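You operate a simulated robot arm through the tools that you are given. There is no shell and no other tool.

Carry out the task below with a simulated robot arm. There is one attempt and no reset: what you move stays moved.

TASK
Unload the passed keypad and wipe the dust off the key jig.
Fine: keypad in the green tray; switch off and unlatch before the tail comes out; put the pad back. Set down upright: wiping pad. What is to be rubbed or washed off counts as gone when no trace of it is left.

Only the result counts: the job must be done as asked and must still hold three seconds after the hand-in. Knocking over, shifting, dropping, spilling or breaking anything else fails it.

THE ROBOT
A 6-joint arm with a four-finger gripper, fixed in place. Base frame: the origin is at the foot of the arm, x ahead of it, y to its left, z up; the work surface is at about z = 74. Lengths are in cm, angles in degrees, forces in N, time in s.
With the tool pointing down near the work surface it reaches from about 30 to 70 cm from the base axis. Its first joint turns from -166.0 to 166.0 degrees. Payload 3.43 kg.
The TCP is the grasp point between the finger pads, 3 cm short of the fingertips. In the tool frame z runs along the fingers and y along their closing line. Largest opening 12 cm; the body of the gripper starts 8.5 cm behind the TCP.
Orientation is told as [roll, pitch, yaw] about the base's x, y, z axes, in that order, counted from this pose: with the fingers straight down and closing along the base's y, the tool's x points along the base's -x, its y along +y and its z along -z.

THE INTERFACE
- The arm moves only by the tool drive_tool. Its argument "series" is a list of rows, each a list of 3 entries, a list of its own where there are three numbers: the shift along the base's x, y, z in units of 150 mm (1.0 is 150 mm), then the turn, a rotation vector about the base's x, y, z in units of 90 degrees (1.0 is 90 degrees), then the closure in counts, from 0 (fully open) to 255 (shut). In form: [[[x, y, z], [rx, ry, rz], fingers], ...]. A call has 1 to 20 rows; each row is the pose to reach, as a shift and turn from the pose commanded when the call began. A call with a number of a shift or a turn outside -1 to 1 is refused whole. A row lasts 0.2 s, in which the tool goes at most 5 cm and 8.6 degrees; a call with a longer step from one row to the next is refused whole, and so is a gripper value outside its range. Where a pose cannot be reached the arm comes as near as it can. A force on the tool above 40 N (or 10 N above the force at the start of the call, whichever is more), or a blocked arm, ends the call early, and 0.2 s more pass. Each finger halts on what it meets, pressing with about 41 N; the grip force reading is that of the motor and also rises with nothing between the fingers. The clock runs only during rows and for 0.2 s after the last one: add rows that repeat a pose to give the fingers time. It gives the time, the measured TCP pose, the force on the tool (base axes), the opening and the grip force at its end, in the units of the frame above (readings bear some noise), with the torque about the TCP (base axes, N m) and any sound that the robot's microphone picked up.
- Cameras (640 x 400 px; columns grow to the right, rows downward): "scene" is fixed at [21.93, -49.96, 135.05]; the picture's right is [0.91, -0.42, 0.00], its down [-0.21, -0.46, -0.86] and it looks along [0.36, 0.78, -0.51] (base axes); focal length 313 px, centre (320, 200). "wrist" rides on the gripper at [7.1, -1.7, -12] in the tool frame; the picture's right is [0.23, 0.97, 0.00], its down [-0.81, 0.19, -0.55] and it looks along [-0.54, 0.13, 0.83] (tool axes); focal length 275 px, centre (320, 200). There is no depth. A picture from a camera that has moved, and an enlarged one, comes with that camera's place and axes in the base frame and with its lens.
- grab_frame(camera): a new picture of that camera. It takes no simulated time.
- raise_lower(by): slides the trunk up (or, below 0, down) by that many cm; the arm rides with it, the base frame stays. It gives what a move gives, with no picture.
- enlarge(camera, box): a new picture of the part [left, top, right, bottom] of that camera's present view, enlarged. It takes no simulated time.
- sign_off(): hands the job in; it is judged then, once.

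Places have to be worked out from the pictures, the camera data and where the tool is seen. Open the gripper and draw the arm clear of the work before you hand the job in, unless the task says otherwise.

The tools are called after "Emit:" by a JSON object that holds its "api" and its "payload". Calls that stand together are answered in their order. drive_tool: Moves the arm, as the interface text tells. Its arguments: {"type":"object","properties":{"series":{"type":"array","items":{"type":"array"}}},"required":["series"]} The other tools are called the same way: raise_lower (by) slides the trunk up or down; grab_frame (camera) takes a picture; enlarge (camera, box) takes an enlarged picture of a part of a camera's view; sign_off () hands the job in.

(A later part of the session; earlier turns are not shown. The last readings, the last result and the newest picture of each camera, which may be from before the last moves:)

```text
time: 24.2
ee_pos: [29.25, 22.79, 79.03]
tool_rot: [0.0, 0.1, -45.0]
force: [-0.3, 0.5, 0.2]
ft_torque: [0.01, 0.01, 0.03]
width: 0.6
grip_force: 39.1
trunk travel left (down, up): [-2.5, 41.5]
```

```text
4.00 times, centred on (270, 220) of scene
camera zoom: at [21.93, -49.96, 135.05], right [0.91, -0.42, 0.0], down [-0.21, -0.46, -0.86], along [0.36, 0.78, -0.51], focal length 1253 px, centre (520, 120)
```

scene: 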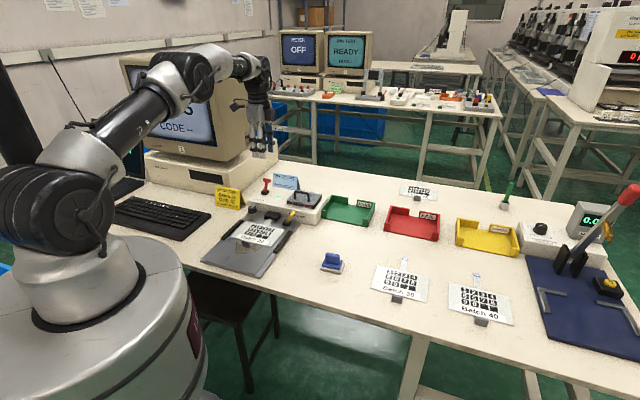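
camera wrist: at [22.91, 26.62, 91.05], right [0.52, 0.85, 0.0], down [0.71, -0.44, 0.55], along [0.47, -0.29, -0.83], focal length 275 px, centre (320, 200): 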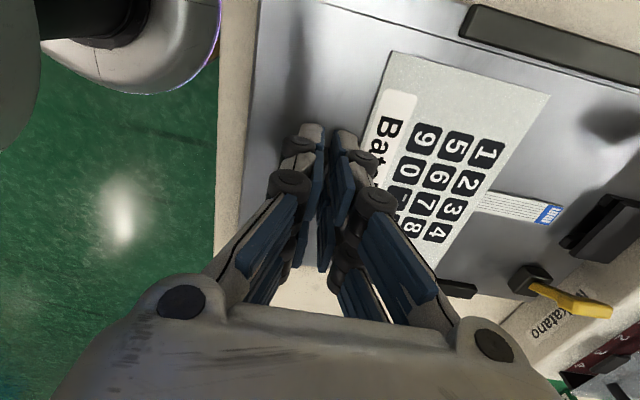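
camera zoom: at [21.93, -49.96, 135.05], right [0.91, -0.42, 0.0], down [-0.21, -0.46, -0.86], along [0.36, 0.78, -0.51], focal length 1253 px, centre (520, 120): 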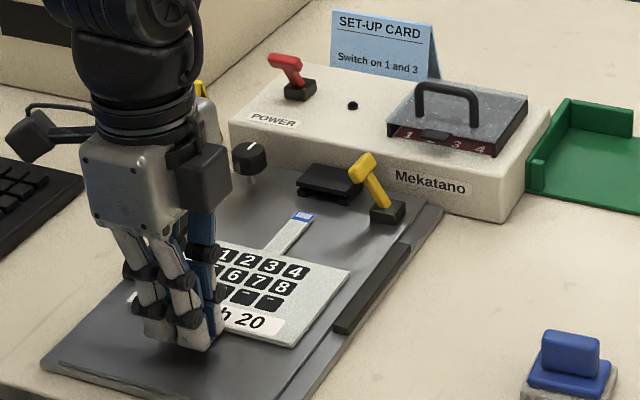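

The tail is free of the connector. Before lifting I'll study the green tray in the scene camera.

Emit:
{"api": "enlarge", "payload": {"camera": "scene", "box": [310, 180, 390, 240]}}

Emit:
{"api": "enlarge", "payload": {"camera": "scene", "box": [380, 190, 530, 270]}}

```text
6.67 times, centred on (350, 210) of scene
camera zoom: at [21.93, -49.96, 135.05], right [0.91, -0.42, 0.0], down [-0.21, -0.46, -0.86], along [0.36, 0.78, -0.51], focal length 2089 px, centre (120, 133)
```

zoom: 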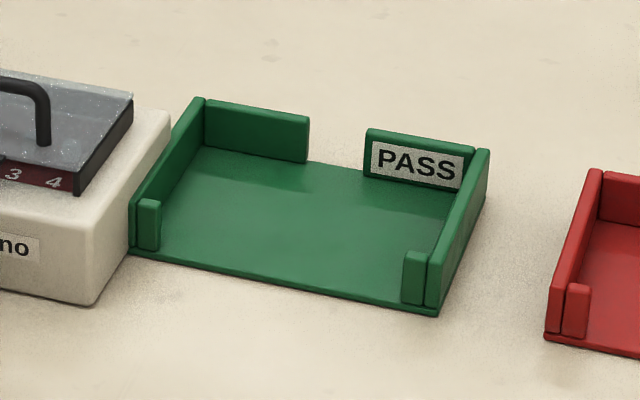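

```text
4.27 times, centred on (455, 230) of scene
camera zoom: at [21.93, -49.96, 135.05], right [0.91, -0.42, 0.0], down [-0.21, -0.46, -0.86], along [0.36, 0.78, -0.51], focal length 1337 px, centre (-256, 72)
```

zoom: 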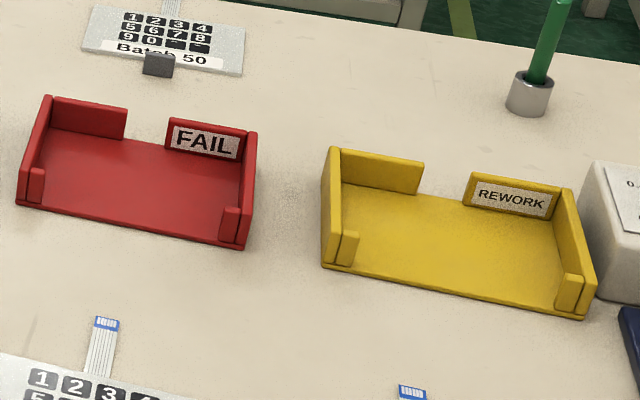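

The tray is aligned like the jig, with an interior about 14.8 cm wide, a gap at the back for the tail and an open front for the tab. Its centre is about (70.2, 30.5). I'll lift the keypad and start carrying it over.

Emit:
{"api": "drive_tool", "payload": {"series": [[[0, 0, 0.1], [0, 0, 0], 255], [[0, 0, 0.25], [0, 0, 0], 255], [[0, 0, 0.45], [0, 0, 0], 255], [[0, 0, 0.65], [0, 0, 0], 255], [[0, 0, 0.85], [0, 0, 0], 255], [[0, 0, 0.85], [0, 0, 0], 255]]}}

Emit:
{"api": "grab_frame", "payload": {"camera": "wrist"}}

Emit:
{"api": "grab_frame", "payload": {"camera": "scene"}}

```text
time: 25.6
ee_pos: [29.27, 22.75, 91.89]
tool_rot: [-0.1, -0.1, -45.0]
force: [0.2, -0.1, -0.4]
ft_torque: [0.01, 0.03, 0.0]
width: 0.6
grip_force: 39.0
trunk travel left (down, up): [-2.5, 41.5]
```

```text
taken
camera wrist: at [22.94, 26.57, 103.9], right [0.52, 0.85, 0.0], down [0.71, -0.44, 0.55], along [0.47, -0.29, -0.83], focal length 275 px, centre (320, 200)
```

wrist: 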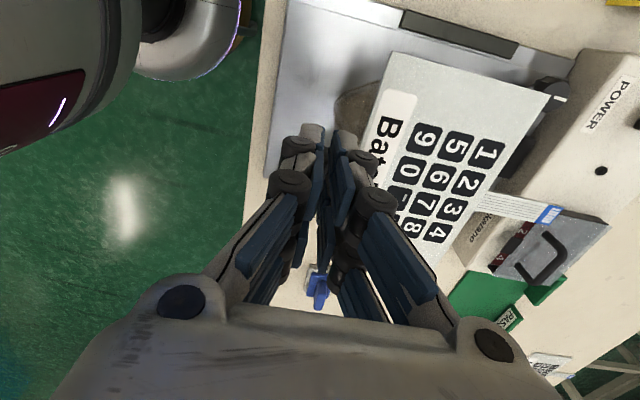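

```text
taken
```

scene: 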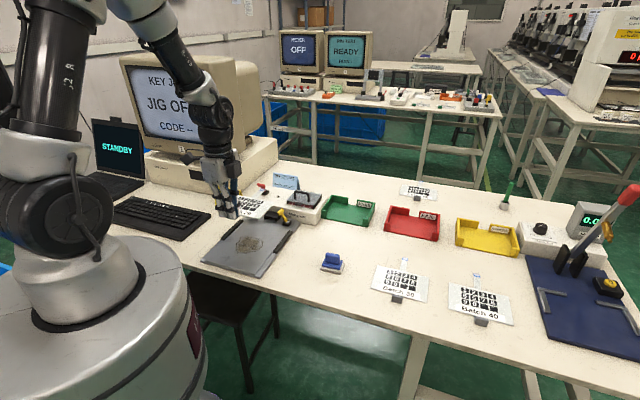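

It's held firmly and level. I'll carry it across in +x at this height.

Emit:
{"api": "drive_tool", "payload": {"series": [[[0.15, 0.01, 0], [0, 0, 0], 255], [[0.36, 0.03, 0], [0, 0, 0], 255], [[0.57, 0.05, 0], [0, 0, 0], 255], [[0.78, 0.07, 0], [0, 0, 0], 255], [[0.99, 0.08, 0], [0, 0, 0], 255]]}}

Emit:
{"api": "drive_tool", "payload": {"series": [[[0.2, 0.01, 0], [0, 0, 0], 255], [[0.4, 0.03, 0], [0, 0, 0], 255], [[0.6, 0.05, 0], [0, 0, 0], 255], [[0.8, 0.07, 0], [0, 0, 0], 255], [[0.95, 0.08, 0], [0, 0, 0], 255], [[0.95, 0.08, 0], [0, 0, 0], 255]]}}

Emit:
{"api": "grab_frame", "payload": {"camera": "wrist"}}

Emit:
{"api": "enlarge", "payload": {"camera": "scene", "box": [280, 130, 420, 240]}}

Emit:
{"api": "enlarge", "payload": {"camera": "scene", "box": [190, 205, 310, 285]}}

```text
time: 26.8
ee_pos: [44.02, 23.92, 92.01]
tool_rot: [-0.2, 0.0, -44.9]
force: [0.0, -0.6, -0.2]
ft_torque: [-0.03, 0.02, 0.01]
width: 0.6
grip_force: 39.6
trunk travel left (down, up): [-2.5, 41.5]
```

```text
time: 28.2
ee_pos: [58.26, 25.2, 91.78]
tool_rot: [0.0, 0.1, -44.9]
force: [0.0, 0.1, -0.4]
ft_torque: [-0.03, 0.04, -0.01]
width: 0.6
grip_force: 39.7
trunk travel left (down, up): [-2.5, 41.5]
```

```text
taken
camera wrist: at [52.03, 29.05, 103.91], right [0.52, 0.85, 0.0], down [0.71, -0.44, 0.55], along [0.47, -0.29, -0.83], focal length 275 px, centre (320, 200)
```

wrist: 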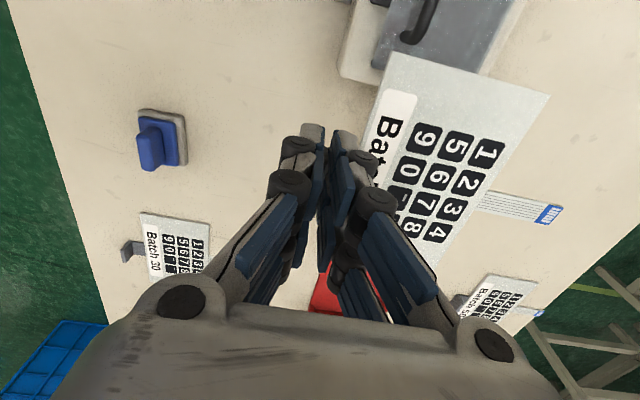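

```text
3.64 times, centred on (350, 185) of scene
camera zoom: at [21.93, -49.96, 135.05], right [0.91, -0.42, 0.0], down [-0.21, -0.46, -0.86], along [0.36, 0.78, -0.51], focal length 1139 px, centre (211, 254)
```

zoom: 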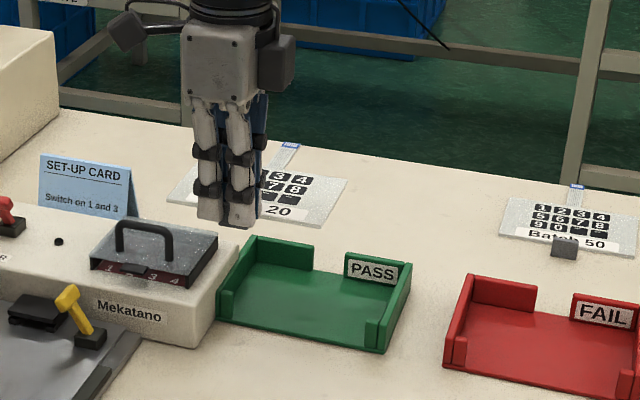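

```text
5.00 times, centred on (250, 245) of scene
camera zoom: at [21.93, -49.96, 135.05], right [0.91, -0.42, 0.0], down [-0.21, -0.46, -0.86], along [0.36, 0.78, -0.51], focal length 1566 px, centre (670, -25)
```

zoom: 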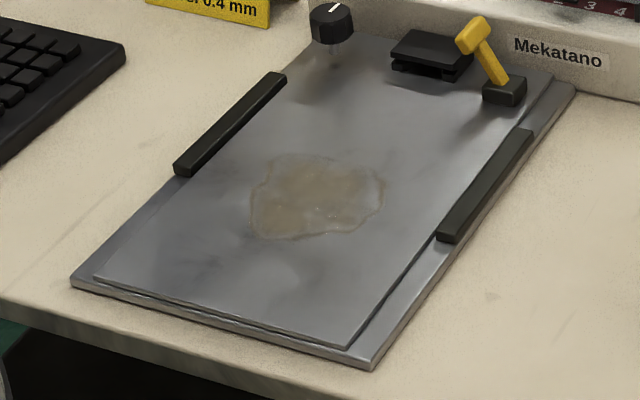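

Dust is fully exposed on the jig now. Relative to the TCP, the keypad centre is about 6.95 cm in u and +0.37 cm in v. The tray centre is at about u 71.3, v 28.1, so I'll hover at about (65.1, 25.9, 85) and check reach and alignment.

Emit:
{"api": "drive_tool", "payload": {"series": [[[0.15, 0.015, 0], [0, 0, 0], 255], [[0.3, 0.03, 0], [0, 0, 0], 255], [[0.456, 0.047, 0], [0, 0, 0], 255], [[0.456, 0.047, -0.2], [0, 0, 0], 255], [[0.456, 0.047, -0.4], [0, 0, 0], 255], [[0.456, 0.047, -0.453], [0, 0, 0], 255], [[0.456, 0.047, -0.453], [0, 0, 0], 255]]}}

Emit:
{"api": "grab_frame", "payload": {"camera": "wrist"}}

Emit:
{"api": "enlarge", "payload": {"camera": "scene", "box": [300, 160, 400, 240]}}

```text
time: 29.8
ee_pos: [65.17, 25.94, 84.93]
tool_rot: [-0.1, 0.1, -44.8]
force: [0.7, 0.5, -0.7]
ft_torque: [-0.01, 0.0, -0.03]
width: 0.61
grip_force: 39.0
trunk travel left (down, up): [-2.5, 41.5]
```

```text
taken
camera wrist: at [58.88, 29.76, 96.95], right [0.52, 0.85, 0.0], down [0.71, -0.44, 0.55], along [0.47, -0.29, -0.83], focal length 275 px, centre (320, 200)
```

wrist: 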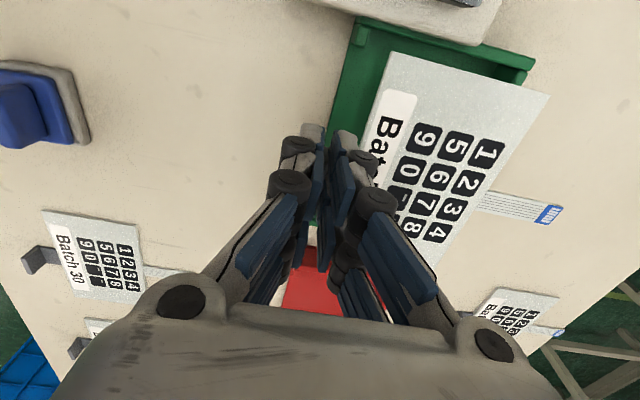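

```text
5.00 times, centred on (350, 200) of scene
camera zoom: at [21.93, -49.96, 135.05], right [0.91, -0.42, 0.0], down [-0.21, -0.46, -0.86], along [0.36, 0.78, -0.51], focal length 1566 px, centre (170, 200)
```

zoom: 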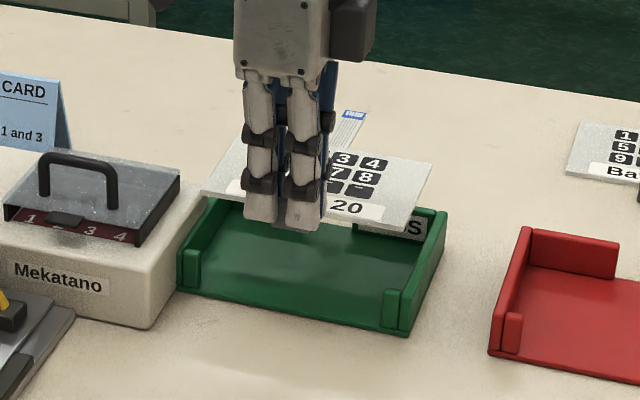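

Reach is fine here. I'll enlarge the wrist view to compare the keypad edge with the tray's left wall.

Emit:
{"api": "enlarge", "payload": {"camera": "wrist", "box": [320, 0, 580, 180]}}

Emit:
{"api": "enlarge", "payload": {"camera": "scene", "box": [325, 180, 395, 230]}}

```text
2.22 times, centred on (450, 90) of wrist
camera zoom: at [58.88, 29.76, 96.95], right [0.52, 0.85, 0.0], down [0.71, -0.44, 0.55], along [0.47, -0.29, -0.83], focal length 612 px, centre (31, 444)
```

zoom: 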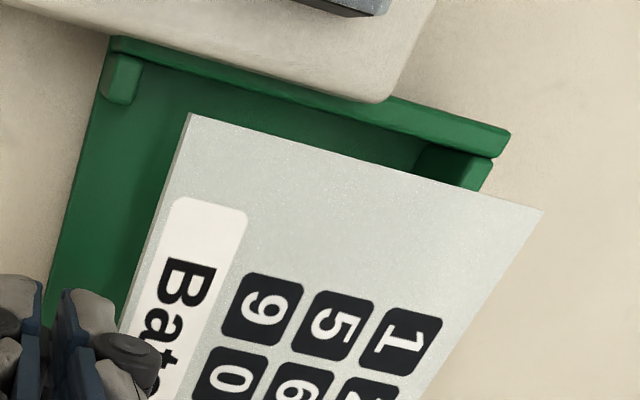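

```text
8.00 times, centred on (360, 205) of scene
camera zoom: at [21.93, -49.96, 135.05], right [0.91, -0.42, 0.0], down [-0.21, -0.46, -0.86], along [0.36, 0.78, -0.51], focal length 2506 px, centre (0, 160)
```

zoom: 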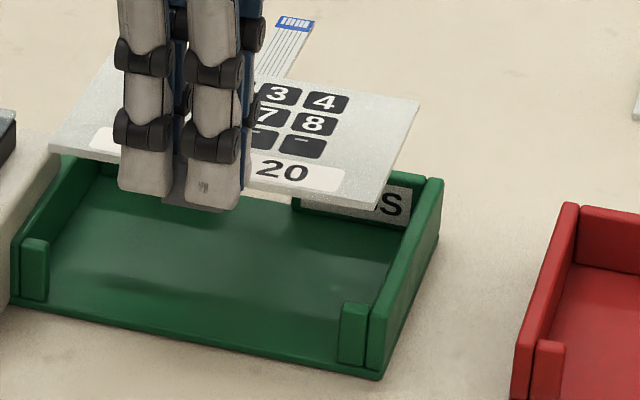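

The keypad is within a few mm of centre: clearances of about 0.6 cm on the sides, 0.35 cm at the back and 0.7 cm at the front. I'll nudge 0.15 cm toward -u and descend into the tray.

Emit:
{"api": "drive_tool", "payload": {"series": [[[-0.007, -0.007, 0], [0, 0, 0], 255], [[-0.007, -0.007, -0.12], [0, 0, 0], 255], [[-0.007, -0.007, -0.24], [0, 0, 0], 255], [[-0.007, -0.007, -0.32], [0, 0, 0], 255], [[-0.007, -0.007, -0.37], [0, 0, 0], 255], [[-0.007, -0.007, -0.4], [0, 0, 0], 255], [[-0.007, -0.007, -0.42], [0, 0, 0], 255], [[-0.007, -0.007, -0.42], [0, 0, 0], 255]]}}

Emit:
{"api": "enlarge", "payload": {"camera": "wrist", "box": [320, 0, 640, 300]}}

Emit:
{"api": "enlarge", "payload": {"camera": "scene", "box": [310, 170, 400, 235]}}

```text
time: 31.6
ee_pos: [64.99, 25.77, 78.63]
tool_rot: [0.0, -0.1, -45.1]
force: [0.2, 0.7, 0.2]
ft_torque: [-0.01, -0.02, 0.02]
width: 0.58
grip_force: 38.9
trunk travel left (down, up): [-2.5, 41.5]
```

```text
1.33 times, centred on (480, 150) of wrist
camera zoom: at [58.74, 29.58, 90.68], right [0.52, 0.85, 0.0], down [0.71, -0.44, 0.55], along [0.47, -0.29, -0.83], focal length 367 px, centre (107, 267)
```

zoom: 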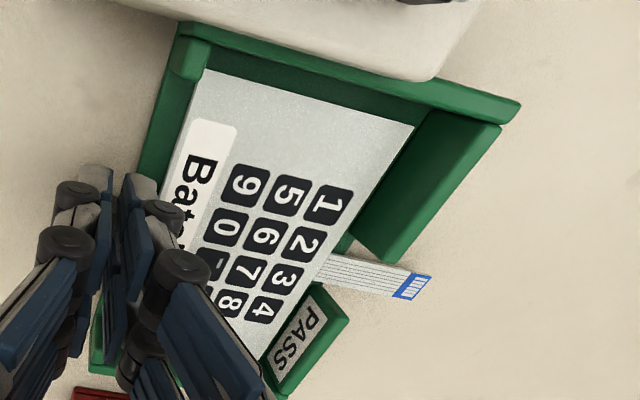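

```text
6.15 times, centred on (355, 202) of scene
camera zoom: at [21.93, -49.96, 135.05], right [0.91, -0.42, 0.0], down [-0.21, -0.46, -0.86], along [0.36, 0.78, -0.51], focal length 1928 px, centre (105, 185)
```

zoom: 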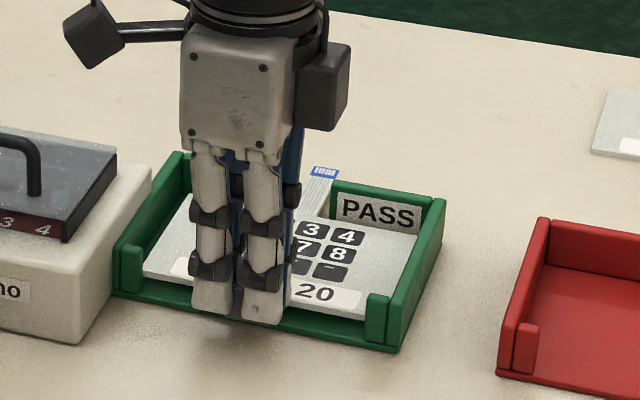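

The keypad is inside the walls with its tail through the back gap and no contact yet. I'll lower gently until it touches.

Emit:
{"api": "drive_tool", "payload": {"series": [[[0, 0, -0.01], [0, 0, 0], 255], [[0, 0, -0.02], [0, 0, 0], 255], [[0, 0, -0.02], [0, 0, 0], 255]]}}

Emit:
{"api": "drive_tool", "payload": {"series": [[[0, 0, -0.01], [0, 0, 0], 255], [[0, 0, -0.01], [0, 0, 0], 255]]}}

```text
time: 32.4
ee_pos: [65.12, 25.82, 78.4]
tool_rot: [0.0, 0.0, -44.9]
force: [-0.1, -1.0, 0.1]
ft_torque: [-0.03, -0.01, -0.02]
width: 0.59
grip_force: 39.2
trunk travel left (down, up): [-2.5, 41.5]
```

```text
time: 33.0
ee_pos: [65.02, 25.78, 78.2]
tool_rot: [0.0, 0.1, -45.0]
force: [-0.7, 0.8, -0.4]
ft_torque: [-0.01, 0.05, 0.0]
width: 0.59
grip_force: 39.2
trunk travel left (down, up): [-2.5, 41.5]
```

There's still no contact, so I'll lower a few more millimetres.

Emit:
{"api": "drive_tool", "payload": {"series": [[[0, 0, -0.01], [0, 0, 0], 255], [[0, 0, -0.02], [0, 0, 0], 255], [[0, 0, -0.02], [0, 0, 0], 255]]}}

Emit:
{"api": "enlarge", "payload": {"camera": "scene", "box": [310, 170, 400, 235]}}

```text
time: 33.8
ee_pos: [64.92, 25.79, 78.2]
tool_rot: [0.2, 0.0, -45.0]
force: [-2.1, 0.6, 6.9]
ft_torque: [0.1, 0.01, 0.0]
width: 0.62
grip_force: 39.1
trunk travel left (down, up): [-2.5, 41.5]
```

```text
6.15 times, centred on (355, 202) of scene
camera zoom: at [21.93, -49.96, 135.05], right [0.91, -0.42, 0.0], down [-0.21, -0.46, -0.86], along [0.36, 0.78, -0.51], focal length 1928 px, centre (105, 185)
```

zoom: 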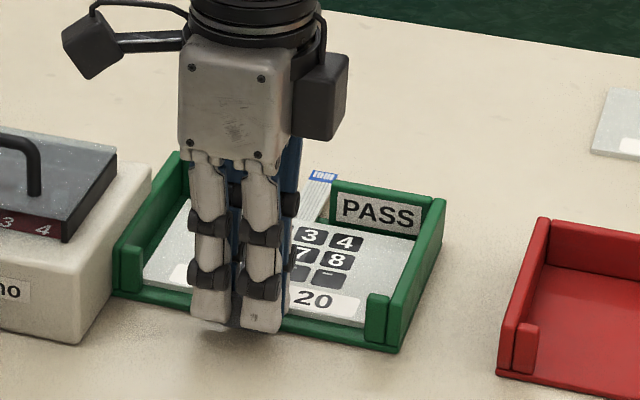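

Contact at about 7 N means it's resting on the tray floor. I'll ease the load, open slightly, and rise straight up.

Emit:
{"api": "drive_tool", "payload": {"series": [[[0, 0, 0.012], [0, 0, 0], 255], [[0, 0, 0.012], [0, 0, 0], 230], [[0, 0, 0.012], [0, 0, 0], 210], [[0, 0, 0.012], [0, 0, 0], 210], [[0, 0, 0.05], [0, 0, 0], 210], [[0, 0, 0.15], [0, 0, 0], 210], [[0, 0, 0.35], [0, 0, 0], 210], [[0, 0, 0.6], [0, 0, 0], 210], [[0, 0, 0.8], [0, 0, 0], 180], [[0, 0, 0.8], [0, 0, 0], 150]]}}

Emit:
{"api": "grab_frame", "payload": {"camera": "wrist"}}

Emit:
{"api": "enlarge", "payload": {"camera": "scene", "box": [310, 170, 400, 235]}}

```text
time: 36.0
ee_pos: [65.21, 25.88, 89.94]
tool_rot: [0.0, 0.0, -44.9]
force: [-0.5, 0.1, 0.1]
ft_torque: [0.05, 0.0, 0.01]
width: 4.95
grip_force: 0.0
trunk travel left (down, up): [-2.5, 41.5]
```

```text
taken
camera wrist: at [58.86, 29.8, 102.03], right [0.52, 0.85, 0.0], down [0.71, -0.44, 0.55], along [0.47, -0.29, -0.83], focal length 275 px, centre (320, 200)
```

wrist: 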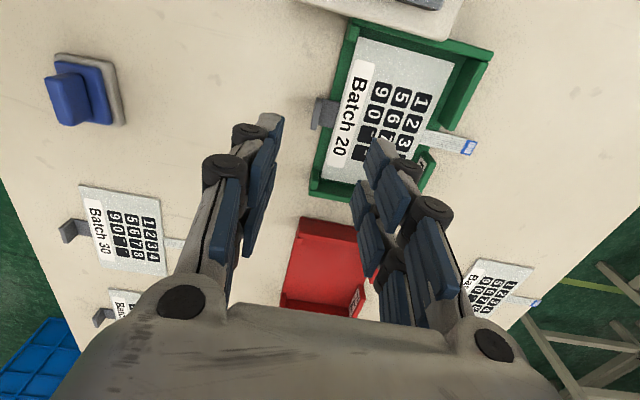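

```text
6.15 times, centred on (355, 202) of scene
camera zoom: at [21.93, -49.96, 135.05], right [0.91, -0.42, 0.0], down [-0.21, -0.46, -0.86], along [0.36, 0.78, -0.51], focal length 1928 px, centre (105, 185)
```

zoom: 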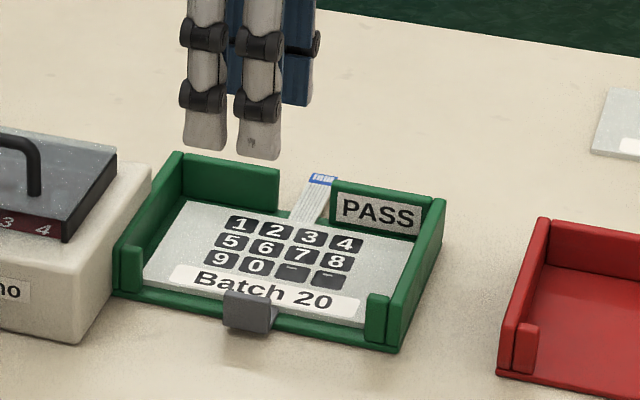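

The keypad sits squarely in the green tray. Next is the wiping pad, whose handle fin top I judge to be at about (52.4, 8.4, 78.7), thin along u. I'll move there for a close view.

Emit:
{"api": "drive_tool", "payload": {"series": [[[-0.14, -0.2, 0], [0, 0, 0], 120], [[-0.28, -0.4, 0], [0, 0, 0], 120], [[-0.42, -0.6, 0], [0, 0, 0], 120], [[-0.56, -0.8, 0], [0, 0, 0], 120], [[-0.7, -0.99, 0], [0, 0, 0], 120]]}}

Emit:
{"api": "drive_tool", "payload": {"series": [[[-0.1, -0.1, 0], [0, 0, 0], 120], [[-0.15, -0.17, 0.0], [0, 0, 0], 120], [[-0.15, -0.17, 0.0], [0, 0, 0], 120]]}}

Emit:
{"api": "grab_frame", "payload": {"camera": "wrist"}}

Emit:
{"api": "enlarge", "payload": {"camera": "scene", "box": [295, 210, 365, 280]}}

```text
time: 37.2
ee_pos: [54.56, 10.74, 89.94]
tool_rot: [0.0, 0.1, -44.9]
force: [1.1, -0.7, 0.1]
ft_torque: [0.02, 0.0, 0.01]
width: 6.37
grip_force: 0.1
trunk travel left (down, up): [-2.5, 41.5]
```

```text
time: 38.0
ee_pos: [52.32, 8.34, 90.0]
tool_rot: [0.0, 0.0, -45.1]
force: [0.2, 1.0, 0.1]
ft_torque: [0.02, -0.01, 0.01]
width: 6.31
grip_force: 0.0
trunk travel left (down, up): [-2.5, 41.5]
```

```text
taken
camera wrist: at [46.12, 12.18, 102.0], right [0.52, 0.85, 0.0], down [0.71, -0.44, 0.55], along [0.47, -0.29, -0.83], focal length 275 px, centre (320, 200)
```

wrist: 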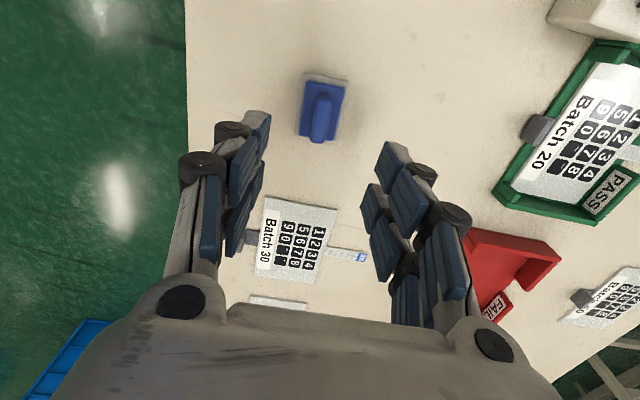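

```text
5.71 times, centred on (330, 245) of scene
camera zoom: at [21.93, -49.96, 135.05], right [0.91, -0.42, 0.0], down [-0.21, -0.46, -0.86], along [0.36, 0.78, -0.51], focal length 1790 px, centre (263, -57)
```

zoom: 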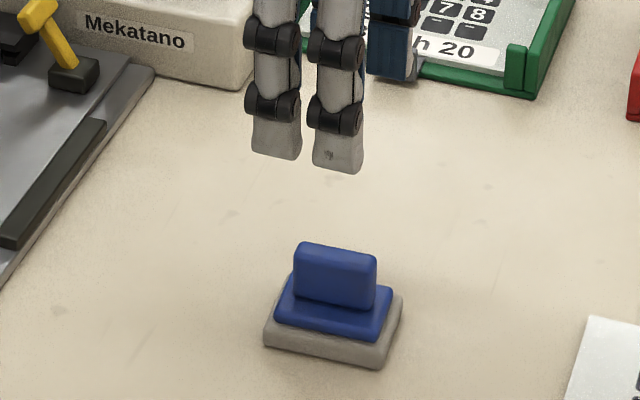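

Emit:
{"api": "enlarge", "payload": {"camera": "wrist", "box": [260, 50, 400, 160]}}

Emit:
{"api": "enlarge", "payload": {"camera": "scene", "box": [310, 240, 355, 280]}}

```text
3.64 times, centred on (330, 105) of wrist
camera zoom: at [46.12, 12.18, 102.0], right [0.52, 0.85, 0.0], down [0.71, -0.44, 0.55], along [0.47, -0.29, -0.83], focal length 1001 px, centre (284, 546)
```

zoom: 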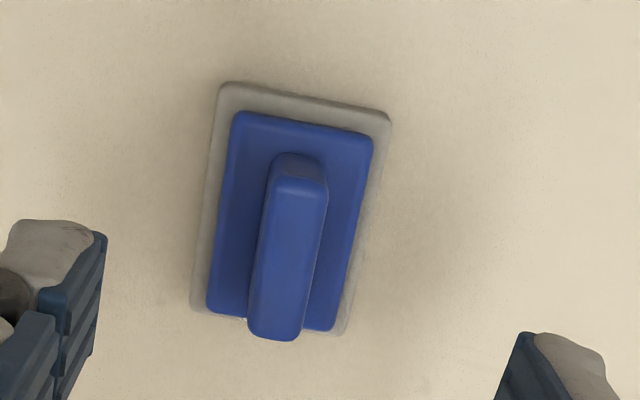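

```text
10.00 times, centred on (332, 260) of scene
camera zoom: at [21.93, -49.96, 135.05], right [0.91, -0.42, 0.0], down [-0.21, -0.46, -0.86], along [0.36, 0.78, -0.51], focal length 3133 px, centre (195, -400)
```

zoom: 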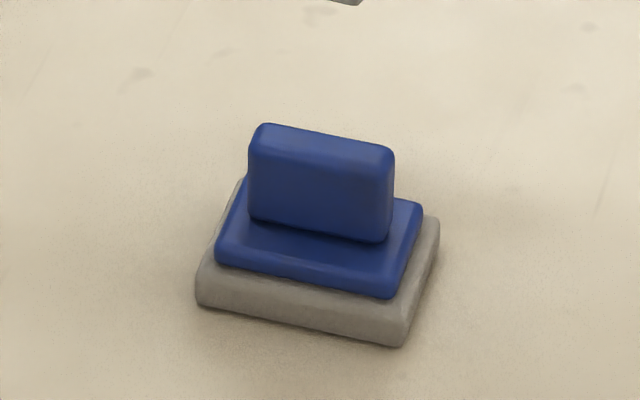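

The pad's sponge is about 4.4 × 5.9 cm, centred near u 43.0, v 31.2, with the fin about 1.2 cm thick at (52.3, 8.5). I'll centre on it and descend with a 3.5 cm opening.

Emit:
{"api": "drive_tool", "payload": {"series": [[[0.0, 0.005, -0.2], [0, 0, 0], 160], [[0.0, 0.005, -0.4], [0, 0, 0], 180], [[0.0, 0.005, -0.55], [0, 0, 0], 180], [[0.0, 0.005, -0.64], [0, 0, 0], 180], [[0.0, 0.005, -0.672], [0, 0, 0], 180], [[0.0, 0.005, -0.672], [0, 0, 0], 180]]}}

Emit:
{"api": "grab_frame", "payload": {"camera": "wrist"}}

Emit:
{"api": "enlarge", "payload": {"camera": "scene", "box": [295, 210, 365, 280]}}

```text
time: 39.4
ee_pos: [52.36, 8.54, 79.94]
tool_rot: [0.1, 0.0, -44.9]
force: [0.5, 0.0, 0.1]
ft_torque: [0.0, 0.04, 0.03]
width: 3.52
grip_force: 0.1
trunk travel left (down, up): [-2.5, 41.5]
```

```text
taken
camera wrist: at [46.06, 12.3, 91.87], right [0.52, 0.85, 0.0], down [0.71, -0.44, 0.55], along [0.47, -0.29, -0.83], focal length 275 px, centre (320, 200)
```

wrist: 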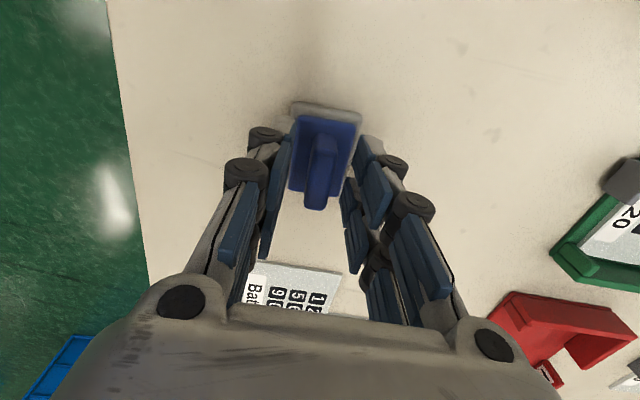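

```text
5.71 times, centred on (330, 245) of scene
camera zoom: at [21.93, -49.96, 135.05], right [0.91, -0.42, 0.0], down [-0.21, -0.46, -0.86], along [0.36, 0.78, -0.51], focal length 1790 px, centre (263, -57)
```

zoom: 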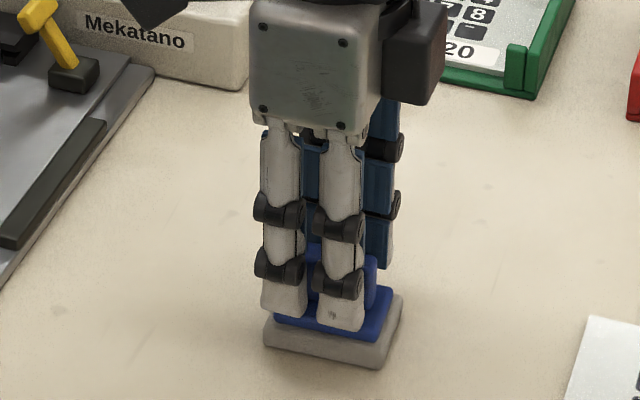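

The fin is centred between the fingers. Closing.

Emit:
{"api": "drive_tool", "payload": {"series": [[[0, 0, 0], [0, 0, 0], 210], [[0, 0, 0], [0, 0, 0], 240], [[0, 0, 0], [0, 0, 0], 255], [[0, 0, 0], [0, 0, 0], 255], [[0, 0, 0], [0, 0, 0], 255]]}}

Emit:
{"api": "enlarge", "payload": {"camera": "wrist", "box": [240, 80, 400, 220]}}

```text
time: 40.6
ee_pos: [52.31, 8.39, 79.8]
tool_rot: [-0.1, 0.0, -45.0]
force: [0.2, -0.8, 0.2]
ft_torque: [0.0, -0.08, 0.03]
width: 1.31
grip_force: 41.3
trunk travel left (down, up): [-2.5, 41.5]
```

```text
2.86 times, centred on (320, 150) of wrist
camera zoom: at [46.06, 12.29, 91.88], right [0.52, 0.85, 0.0], down [0.71, -0.44, 0.55], along [0.47, -0.29, -0.83], focal length 786 px, centre (320, 343)
```

zoom: 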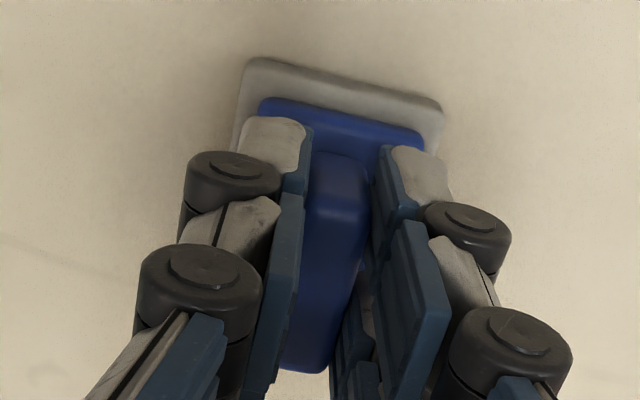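

The pad is gripped at 1.31 cm width. I'll lift it 6 cm and carry it over the dust, which spans roughly u 38.7–46.7 and v 0.7–8.9 in jig axes.

Emit:
{"api": "drive_tool", "payload": {"series": [[[0, 0, 0.1], [0, 0, 0], 255], [[0, 0, 0.25], [0, 0, 0], 255], [[0, 0, 0.4], [0, 0, 0], 255], [[-0.17, 0.17, 0.4], [0, 0, 0], 255], [[-0.34, 0.34, 0.4], [0, 0, 0], 255], [[-0.51, 0.5, 0.4], [0, 0, 0], 255], [[-0.67, 0.66, 0.4], [0, 0, 0], 255], [[-0.67, 0.66, 0.4], [0, 0, 0], 255]]}}

Emit:
{"api": "drive_tool", "payload": {"series": [[[-0.17, 0.17, 0], [0, 0, 0], 255], [[-0.34, 0.34, 0], [0, 0, 0], 255], [[-0.51, 0.5, 0], [0, 0, 0], 255], [[-0.67, 0.655, 0], [0, 0, 0], 255], [[-0.67, 0.655, -0.15], [0, 0, 0], 255], [[-0.67, 0.655, -0.27], [0, 0, 0], 255], [[-0.67, 0.655, -0.27], [0, 0, 0], 255]]}}

Emit:
{"api": "grab_frame", "payload": {"camera": "wrist"}}

Emit:
{"api": "enlarge", "payload": {"camera": "scene", "box": [190, 195, 310, 285]}}

```text
time: 42.4
ee_pos: [42.31, 18.27, 85.77]
tool_rot: [0.0, 0.1, -45.1]
force: [0.4, 0.7, -0.1]
ft_torque: [-0.06, 0.02, 0.0]
width: 1.31
grip_force: 41.1
trunk travel left (down, up): [-2.5, 41.5]
```

```text
time: 44.0
ee_pos: [32.48, 28.28, 81.84]
tool_rot: [0.0, 0.0, -45.0]
force: [0.2, -0.1, -0.1]
ft_torque: [-0.02, 0.0, -0.02]
width: 1.36
grip_force: 41.1
trunk travel left (down, up): [-2.5, 41.5]
```

```text
taken
camera wrist: at [26.04, 32.08, 93.94], right [0.52, 0.85, 0.0], down [0.71, -0.44, 0.55], along [0.47, -0.29, -0.83], focal length 275 px, centre (320, 200)
```

wrist: 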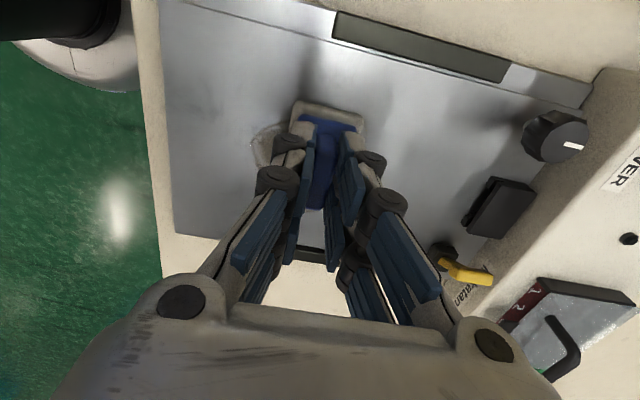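

```text
4.44 times, centred on (250, 240) of scene
camera zoom: at [21.93, -49.96, 135.05], right [0.91, -0.42, 0.0], down [-0.21, -0.46, -0.86], along [0.36, 0.78, -0.51], focal length 1392 px, centre (631, 22)
```

zoom: 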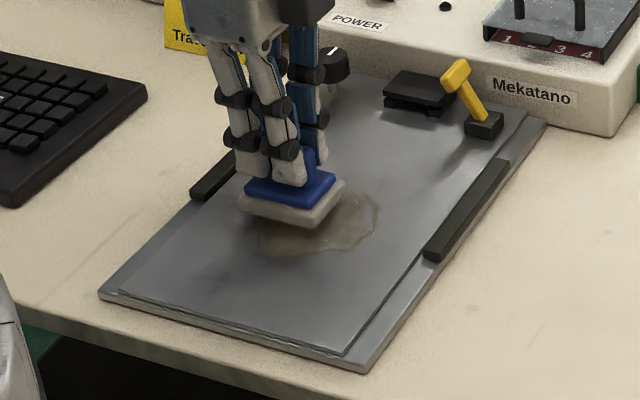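

The pad is just above the dust's left half. I'll lower in small steps and watch for contact force.

Emit:
{"api": "drive_tool", "payload": {"series": [[[0, 0, -0.015], [0, 0, 0], 255], [[0, 0, -0.03], [0, 0, 0], 255], [[0, 0, -0.045], [0, 0, 0], 255], [[0, 0, -0.045], [0, 0, 0], 255]]}}

```text
time: 45.0
ee_pos: [32.28, 28.2, 81.1]
tool_rot: [0.0, -0.1, -44.9]
force: [-0.5, 0.3, -0.4]
ft_torque: [-0.02, -0.03, -0.01]
width: 1.34
grip_force: 41.0
trunk travel left (down, up): [-2.5, 41.5]
```

No contact yet at z 81.1, so I'll keep lowering.

Emit:
{"api": "drive_tool", "payload": {"series": [[[0, 0, -0.01], [0, 0, 0], 255], [[0, 0, -0.02], [0, 0, 0], 255], [[0, 0, -0.02], [0, 0, 0], 255]]}}

```text
time: 45.8
ee_pos: [32.16, 28.24, 81.03]
tool_rot: [0.2, 0.0, -44.8]
force: [-2.1, 2.6, 17.5]
ft_torque: [0.08, 0.11, -0.02]
width: 1.32
grip_force: 40.7
trunk travel left (down, up): [-2.5, 41.5]
```

Contact at 17.5 N. I'll ease slightly and stroke along ±u over the left half of the patch.

Emit:
{"api": "drive_tool", "payload": {"series": [[[-0.05, -0.05, 0.003], [0, 0, 0], 255], [[-0.1, -0.1, 0.003], [0, 0, 0], 255], [[-0.15, -0.15, 0.003], [0, 0, 0], 255], [[-0.2, -0.2, 0.003], [0, 0, 0], 255], [[-0.24, -0.24, 0.003], [0, 0, 0], 255], [[-0.19, -0.19, 0.003], [0, 0, 0], 255], [[-0.13, -0.13, 0.003], [0, 0, 0], 255], [[-0.07, -0.07, 0.003], [0, 0, 0], 255], [[-0.01, -0.01, 0.003], [0, 0, 0], 255], [[0.05, 0.05, 0.003], [0, 0, 0], 255], [[0.11, 0.11, 0.003], [0, 0, 0], 255], [[0.17, 0.17, 0.003], [0, 0, 0], 255], [[0.22, 0.22, 0.003], [0, 0, 0], 255], [[0.16, 0.16, 0.003], [0, 0, 0], 255], [[0.1, 0.1, 0.003], [0, 0, 0], 255], [[0.04, 0.04, 0.003], [0, 0, 0], 255], [[0, 0, 0.003], [0, 0, 0], 255]]}}

Emit:
{"api": "grab_frame", "payload": {"camera": "wrist"}}

Emit:
{"api": "enlarge", "payload": {"camera": "scene", "box": [190, 195, 310, 285]}}

```text
time: 47.0
ee_pos: [28.97, 24.83, 81.1]
tool_rot: [0.7, 0.0, -44.8]
force: [-1.4, -1.4, 14.1]
ft_torque: [-0.22, 0.18, 0.04]
width: 1.31
grip_force: 40.8
trunk travel left (down, up): [-2.5, 41.5]
stopped in row 6: the force on the tool passed its limit at 41 N (the readings are from after the stop); the commanded pose is now the measured one
```

```text
taken
camera wrist: at [22.56, 28.68, 93.04], right [0.52, 0.85, 0.01], down [0.71, -0.44, 0.55], along [0.48, -0.28, -0.83], focal length 275 px, centre (320, 200)
```

wrist: 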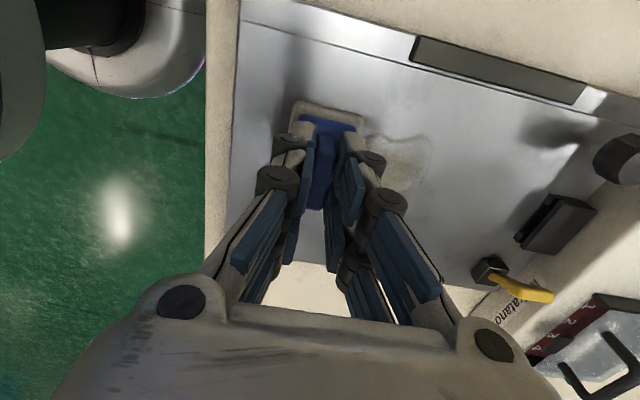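

```text
4.44 times, centred on (250, 240) of scene
camera zoom: at [21.93, -49.96, 135.05], right [0.91, -0.42, 0.0], down [-0.21, -0.46, -0.86], along [0.36, 0.78, -0.51], focal length 1392 px, centre (631, 22)
```

zoom: 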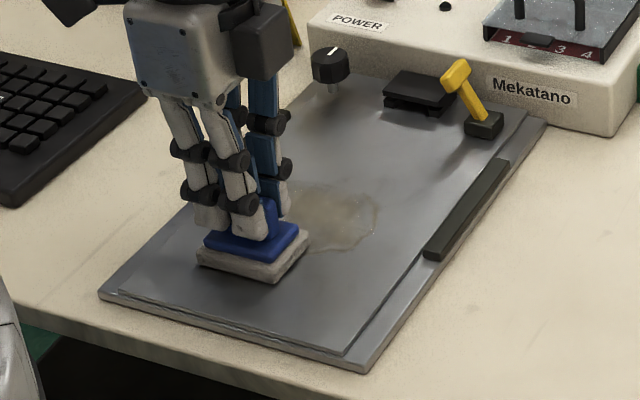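

The dust is already fading. The call stopped on a reversal peak, so I'll press a bit less and stroke more slowly back toward +u.

Emit:
{"api": "drive_tool", "payload": {"series": [[[0, 0, 0.003], [0, 0, 0], 255], [[0.02, 0.02, 0.003], [0, 0, 0], 255], [[0.05, 0.05, 0.003], [0, 0, 0], 255], [[0.09, 0.09, 0.003], [0, 0, 0], 255], [[0.13, 0.13, 0.003], [0, 0, 0], 255], [[0.17, 0.17, 0.003], [0, 0, 0], 255], [[0.21, 0.21, 0.003], [0, 0, 0], 255], [[0.25, 0.25, 0.003], [0, 0, 0], 255], [[0.29, 0.29, 0.003], [0, 0, 0], 255], [[0.33, 0.33, 0.003], [0, 0, 0], 255], [[0.37, 0.37, 0.003], [0, 0, 0], 255], [[0.4, 0.4, 0.003], [0, 0, 0], 255], [[0.42, 0.42, 0.003], [0, 0, 0], 255], [[0.42, 0.42, 0.003], [0, 0, 0], 255]]}}

Emit:
{"api": "enlarge", "payload": {"camera": "scene", "box": [190, 195, 310, 285]}}

```text
time: 50.0
ee_pos: [35.22, 31.21, 81.02]
tool_rot: [0.4, 0.0, -44.9]
force: [-4.2, -3.7, 13.2]
ft_torque: [-0.21, 0.22, -0.01]
width: 1.34
grip_force: 40.9
trunk travel left (down, up): [-2.5, 41.5]
```

```text
4.44 times, centred on (250, 240) of scene
camera zoom: at [21.93, -49.96, 135.05], right [0.91, -0.42, 0.0], down [-0.21, -0.46, -0.86], along [0.36, 0.78, -0.51], focal length 1392 px, centre (631, 22)
```

zoom: 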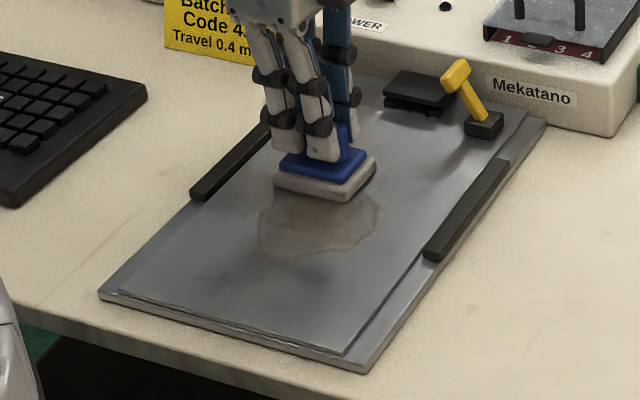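

The patch fades uniformly as it's rubbed. I'll shift to the right half (v about 6.6) and stroke back toward -u.

Emit:
{"api": "drive_tool", "payload": {"series": [[[0.02, -0.02, 0], [0, 0, 0], 255], [[0.06, -0.06, 0], [0, 0, 0], 255], [[0.1, -0.1, 0], [0, 0, 0], 255], [[0.14, -0.14, 0], [0, 0, 0], 255], [[0.17, -0.17, 0], [0, 0, 0], 255], [[0.15, -0.19, 0], [0, 0, 0], 255], [[0.11, -0.23, 0], [0, 0, 0], 255], [[0.07, -0.27, 0], [0, 0, 0], 255], [[0.03, -0.31, 0], [0, 0, 0], 255], [[-0.01, -0.35, 0], [0, 0, 0], 255], [[-0.05, -0.39, 0], [0, 0, 0], 255], [[-0.09, -0.43, 0], [0, 0, 0], 255], [[-0.13, -0.47, 0], [0, 0, 0], 255], [[-0.17, -0.51, 0], [0, 0, 0], 255], [[-0.21, -0.55, 0], [0, 0, 0], 255], [[-0.23, -0.57, 0], [0, 0, 0], 255], [[-0.23, -0.57, 0], [0, 0, 0], 255]]}}

Emit:
{"api": "enlarge", "payload": {"camera": "scene", "box": [190, 195, 310, 285]}}

Emit:
{"api": "grab_frame", "payload": {"camera": "wrist"}}

```text
time: 53.6
ee_pos: [31.74, 22.68, 81.03]
tool_rot: [0.5, -0.1, -45.0]
force: [1.7, 0.4, 5.4]
ft_torque: [-0.14, 0.01, 0.01]
width: 1.31
grip_force: 40.6
trunk travel left (down, up): [-2.5, 41.5]
```

```text
4.44 times, centred on (250, 240) of scene
camera zoom: at [21.93, -49.96, 135.05], right [0.91, -0.42, 0.0], down [-0.21, -0.46, -0.86], along [0.36, 0.78, -0.51], focal length 1392 px, centre (631, 22)
```

zoom: 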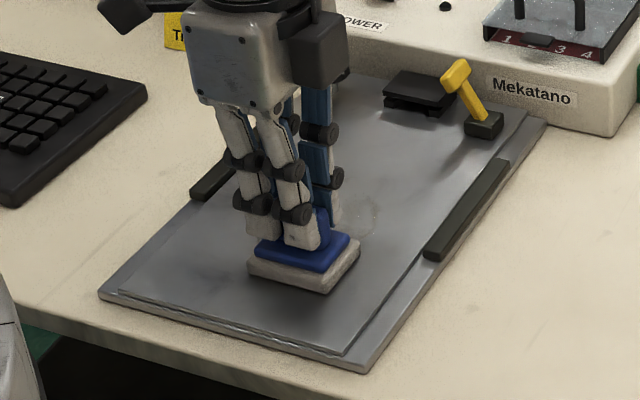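

```text
taken
camera wrist: at [25.39, 26.39, 93.04], right [0.52, 0.85, 0.01], down [0.71, -0.44, 0.55], along [0.47, -0.29, -0.83], focal length 275 px, centre (320, 200)
```

wrist: 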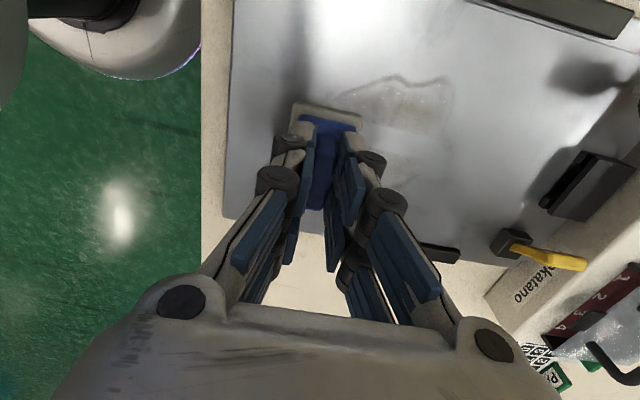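

The patch is very faint now. I'll continue with the same stroke back to +u, then shift to the left half.

Emit:
{"api": "drive_tool", "payload": {"series": [[[0.02, 0.02, -0.003], [0, 0, 0], 255], [[0.06, 0.06, -0.004], [0, 0, 0], 255], [[0.1, 0.1, -0.004], [0, 0, 0], 255], [[0.14, 0.14, -0.004], [0, 0, 0], 255], [[0.18, 0.18, -0.004], [0, 0, 0], 255], [[0.22, 0.22, -0.004], [0, 0, 0], 255], [[0.26, 0.26, -0.004], [0, 0, 0], 255], [[0.3, 0.3, -0.004], [0, 0, 0], 255], [[0.34, 0.34, -0.004], [0, 0, 0], 255], [[0.38, 0.38, -0.004], [0, 0, 0], 255], [[0.4, 0.4, -0.004], [0, 0, 0], 255], [[0.36, 0.44, -0.004], [0, 0, 0], 255], [[0.32, 0.48, -0.004], [0, 0, 0], 255], [[0.28, 0.52, -0.004], [0, 0, 0], 255], [[0.24, 0.56, -0.004], [0, 0, 0], 255], [[0.22, 0.58, -0.004], [0, 0, 0], 255], [[0.22, 0.58, -0.004], [0, 0, 0], 255]]}}

Emit:
{"api": "enlarge", "payload": {"camera": "scene", "box": [190, 195, 310, 285]}}

```text
time: 57.2
ee_pos: [35.04, 31.35, 80.92]
tool_rot: [0.6, 0.0, -45.0]
force: [3.3, -2.5, 8.5]
ft_torque: [-0.18, -0.07, 0.02]
width: 1.34
grip_force: 40.8
trunk travel left (down, up): [-2.5, 41.5]
```

```text
4.44 times, centred on (250, 240) of scene
camera zoom: at [21.93, -49.96, 135.05], right [0.91, -0.42, 0.0], down [-0.21, -0.46, -0.86], along [0.36, 0.78, -0.51], focal length 1392 px, centre (631, 22)
```

zoom: 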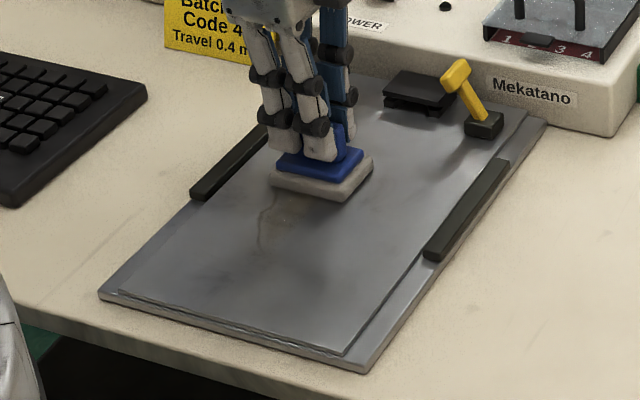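

The right half is clean and a faint trace remains on the left. I'll stroke down the left half again and back.

Emit:
{"api": "drive_tool", "payload": {"series": [[[-0.02, -0.02, -0.002], [0, 0, 0], 255], [[-0.06, -0.06, -0.003], [0, 0, 0], 255], [[-0.1, -0.1, -0.003], [0, 0, 0], 255], [[-0.14, -0.14, -0.003], [0, 0, 0], 255], [[-0.18, -0.18, -0.003], [0, 0, 0], 255], [[-0.22, -0.22, -0.003], [0, 0, 0], 255], [[-0.26, -0.26, -0.003], [0, 0, 0], 255], [[-0.3, -0.3, -0.003], [0, 0, 0], 255], [[-0.34, -0.34, -0.003], [0, 0, 0], 255], [[-0.38, -0.38, -0.003], [0, 0, 0], 255], [[-0.41, -0.41, -0.003], [0, 0, 0], 255], [[-0.41, -0.41, -0.003], [0, 0, 0], 255]]}}

Emit:
{"api": "enlarge", "payload": {"camera": "scene", "box": [190, 195, 310, 285]}}

Emit:
{"api": "grab_frame", "payload": {"camera": "wrist"}}

```text
time: 59.8
ee_pos: [28.93, 25.19, 81.01]
tool_rot: [0.6, 0.0, -44.9]
force: [7.5, 8.5, 24.4]
ft_torque: [0.16, -0.19, 0.0]
width: 1.33
grip_force: 40.6
trunk travel left (down, up): [-2.5, 41.5]
```

```text
4.44 times, centred on (250, 240) of scene
camera zoom: at [21.93, -49.96, 135.05], right [0.91, -0.42, 0.0], down [-0.21, -0.46, -0.86], along [0.36, 0.78, -0.51], focal length 1392 px, centre (631, 22)
```

zoom: 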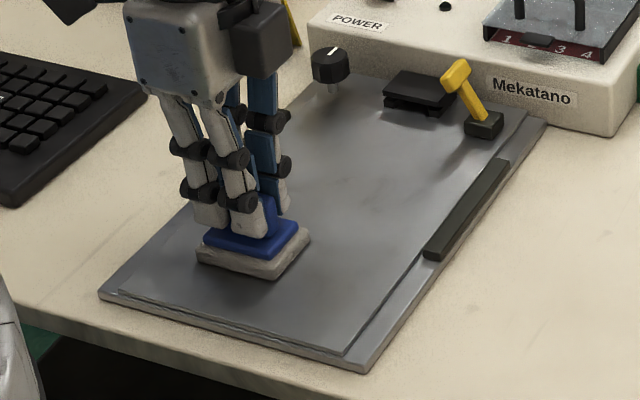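

```text
taken
camera wrist: at [22.57, 28.99, 92.99], right [0.52, 0.85, 0.01], down [0.71, -0.44, 0.56], along [0.48, -0.28, -0.83], focal length 275 px, centre (320, 200)
```

wrist: 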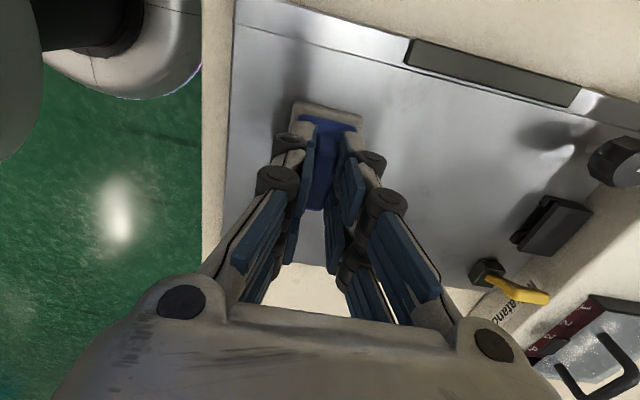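

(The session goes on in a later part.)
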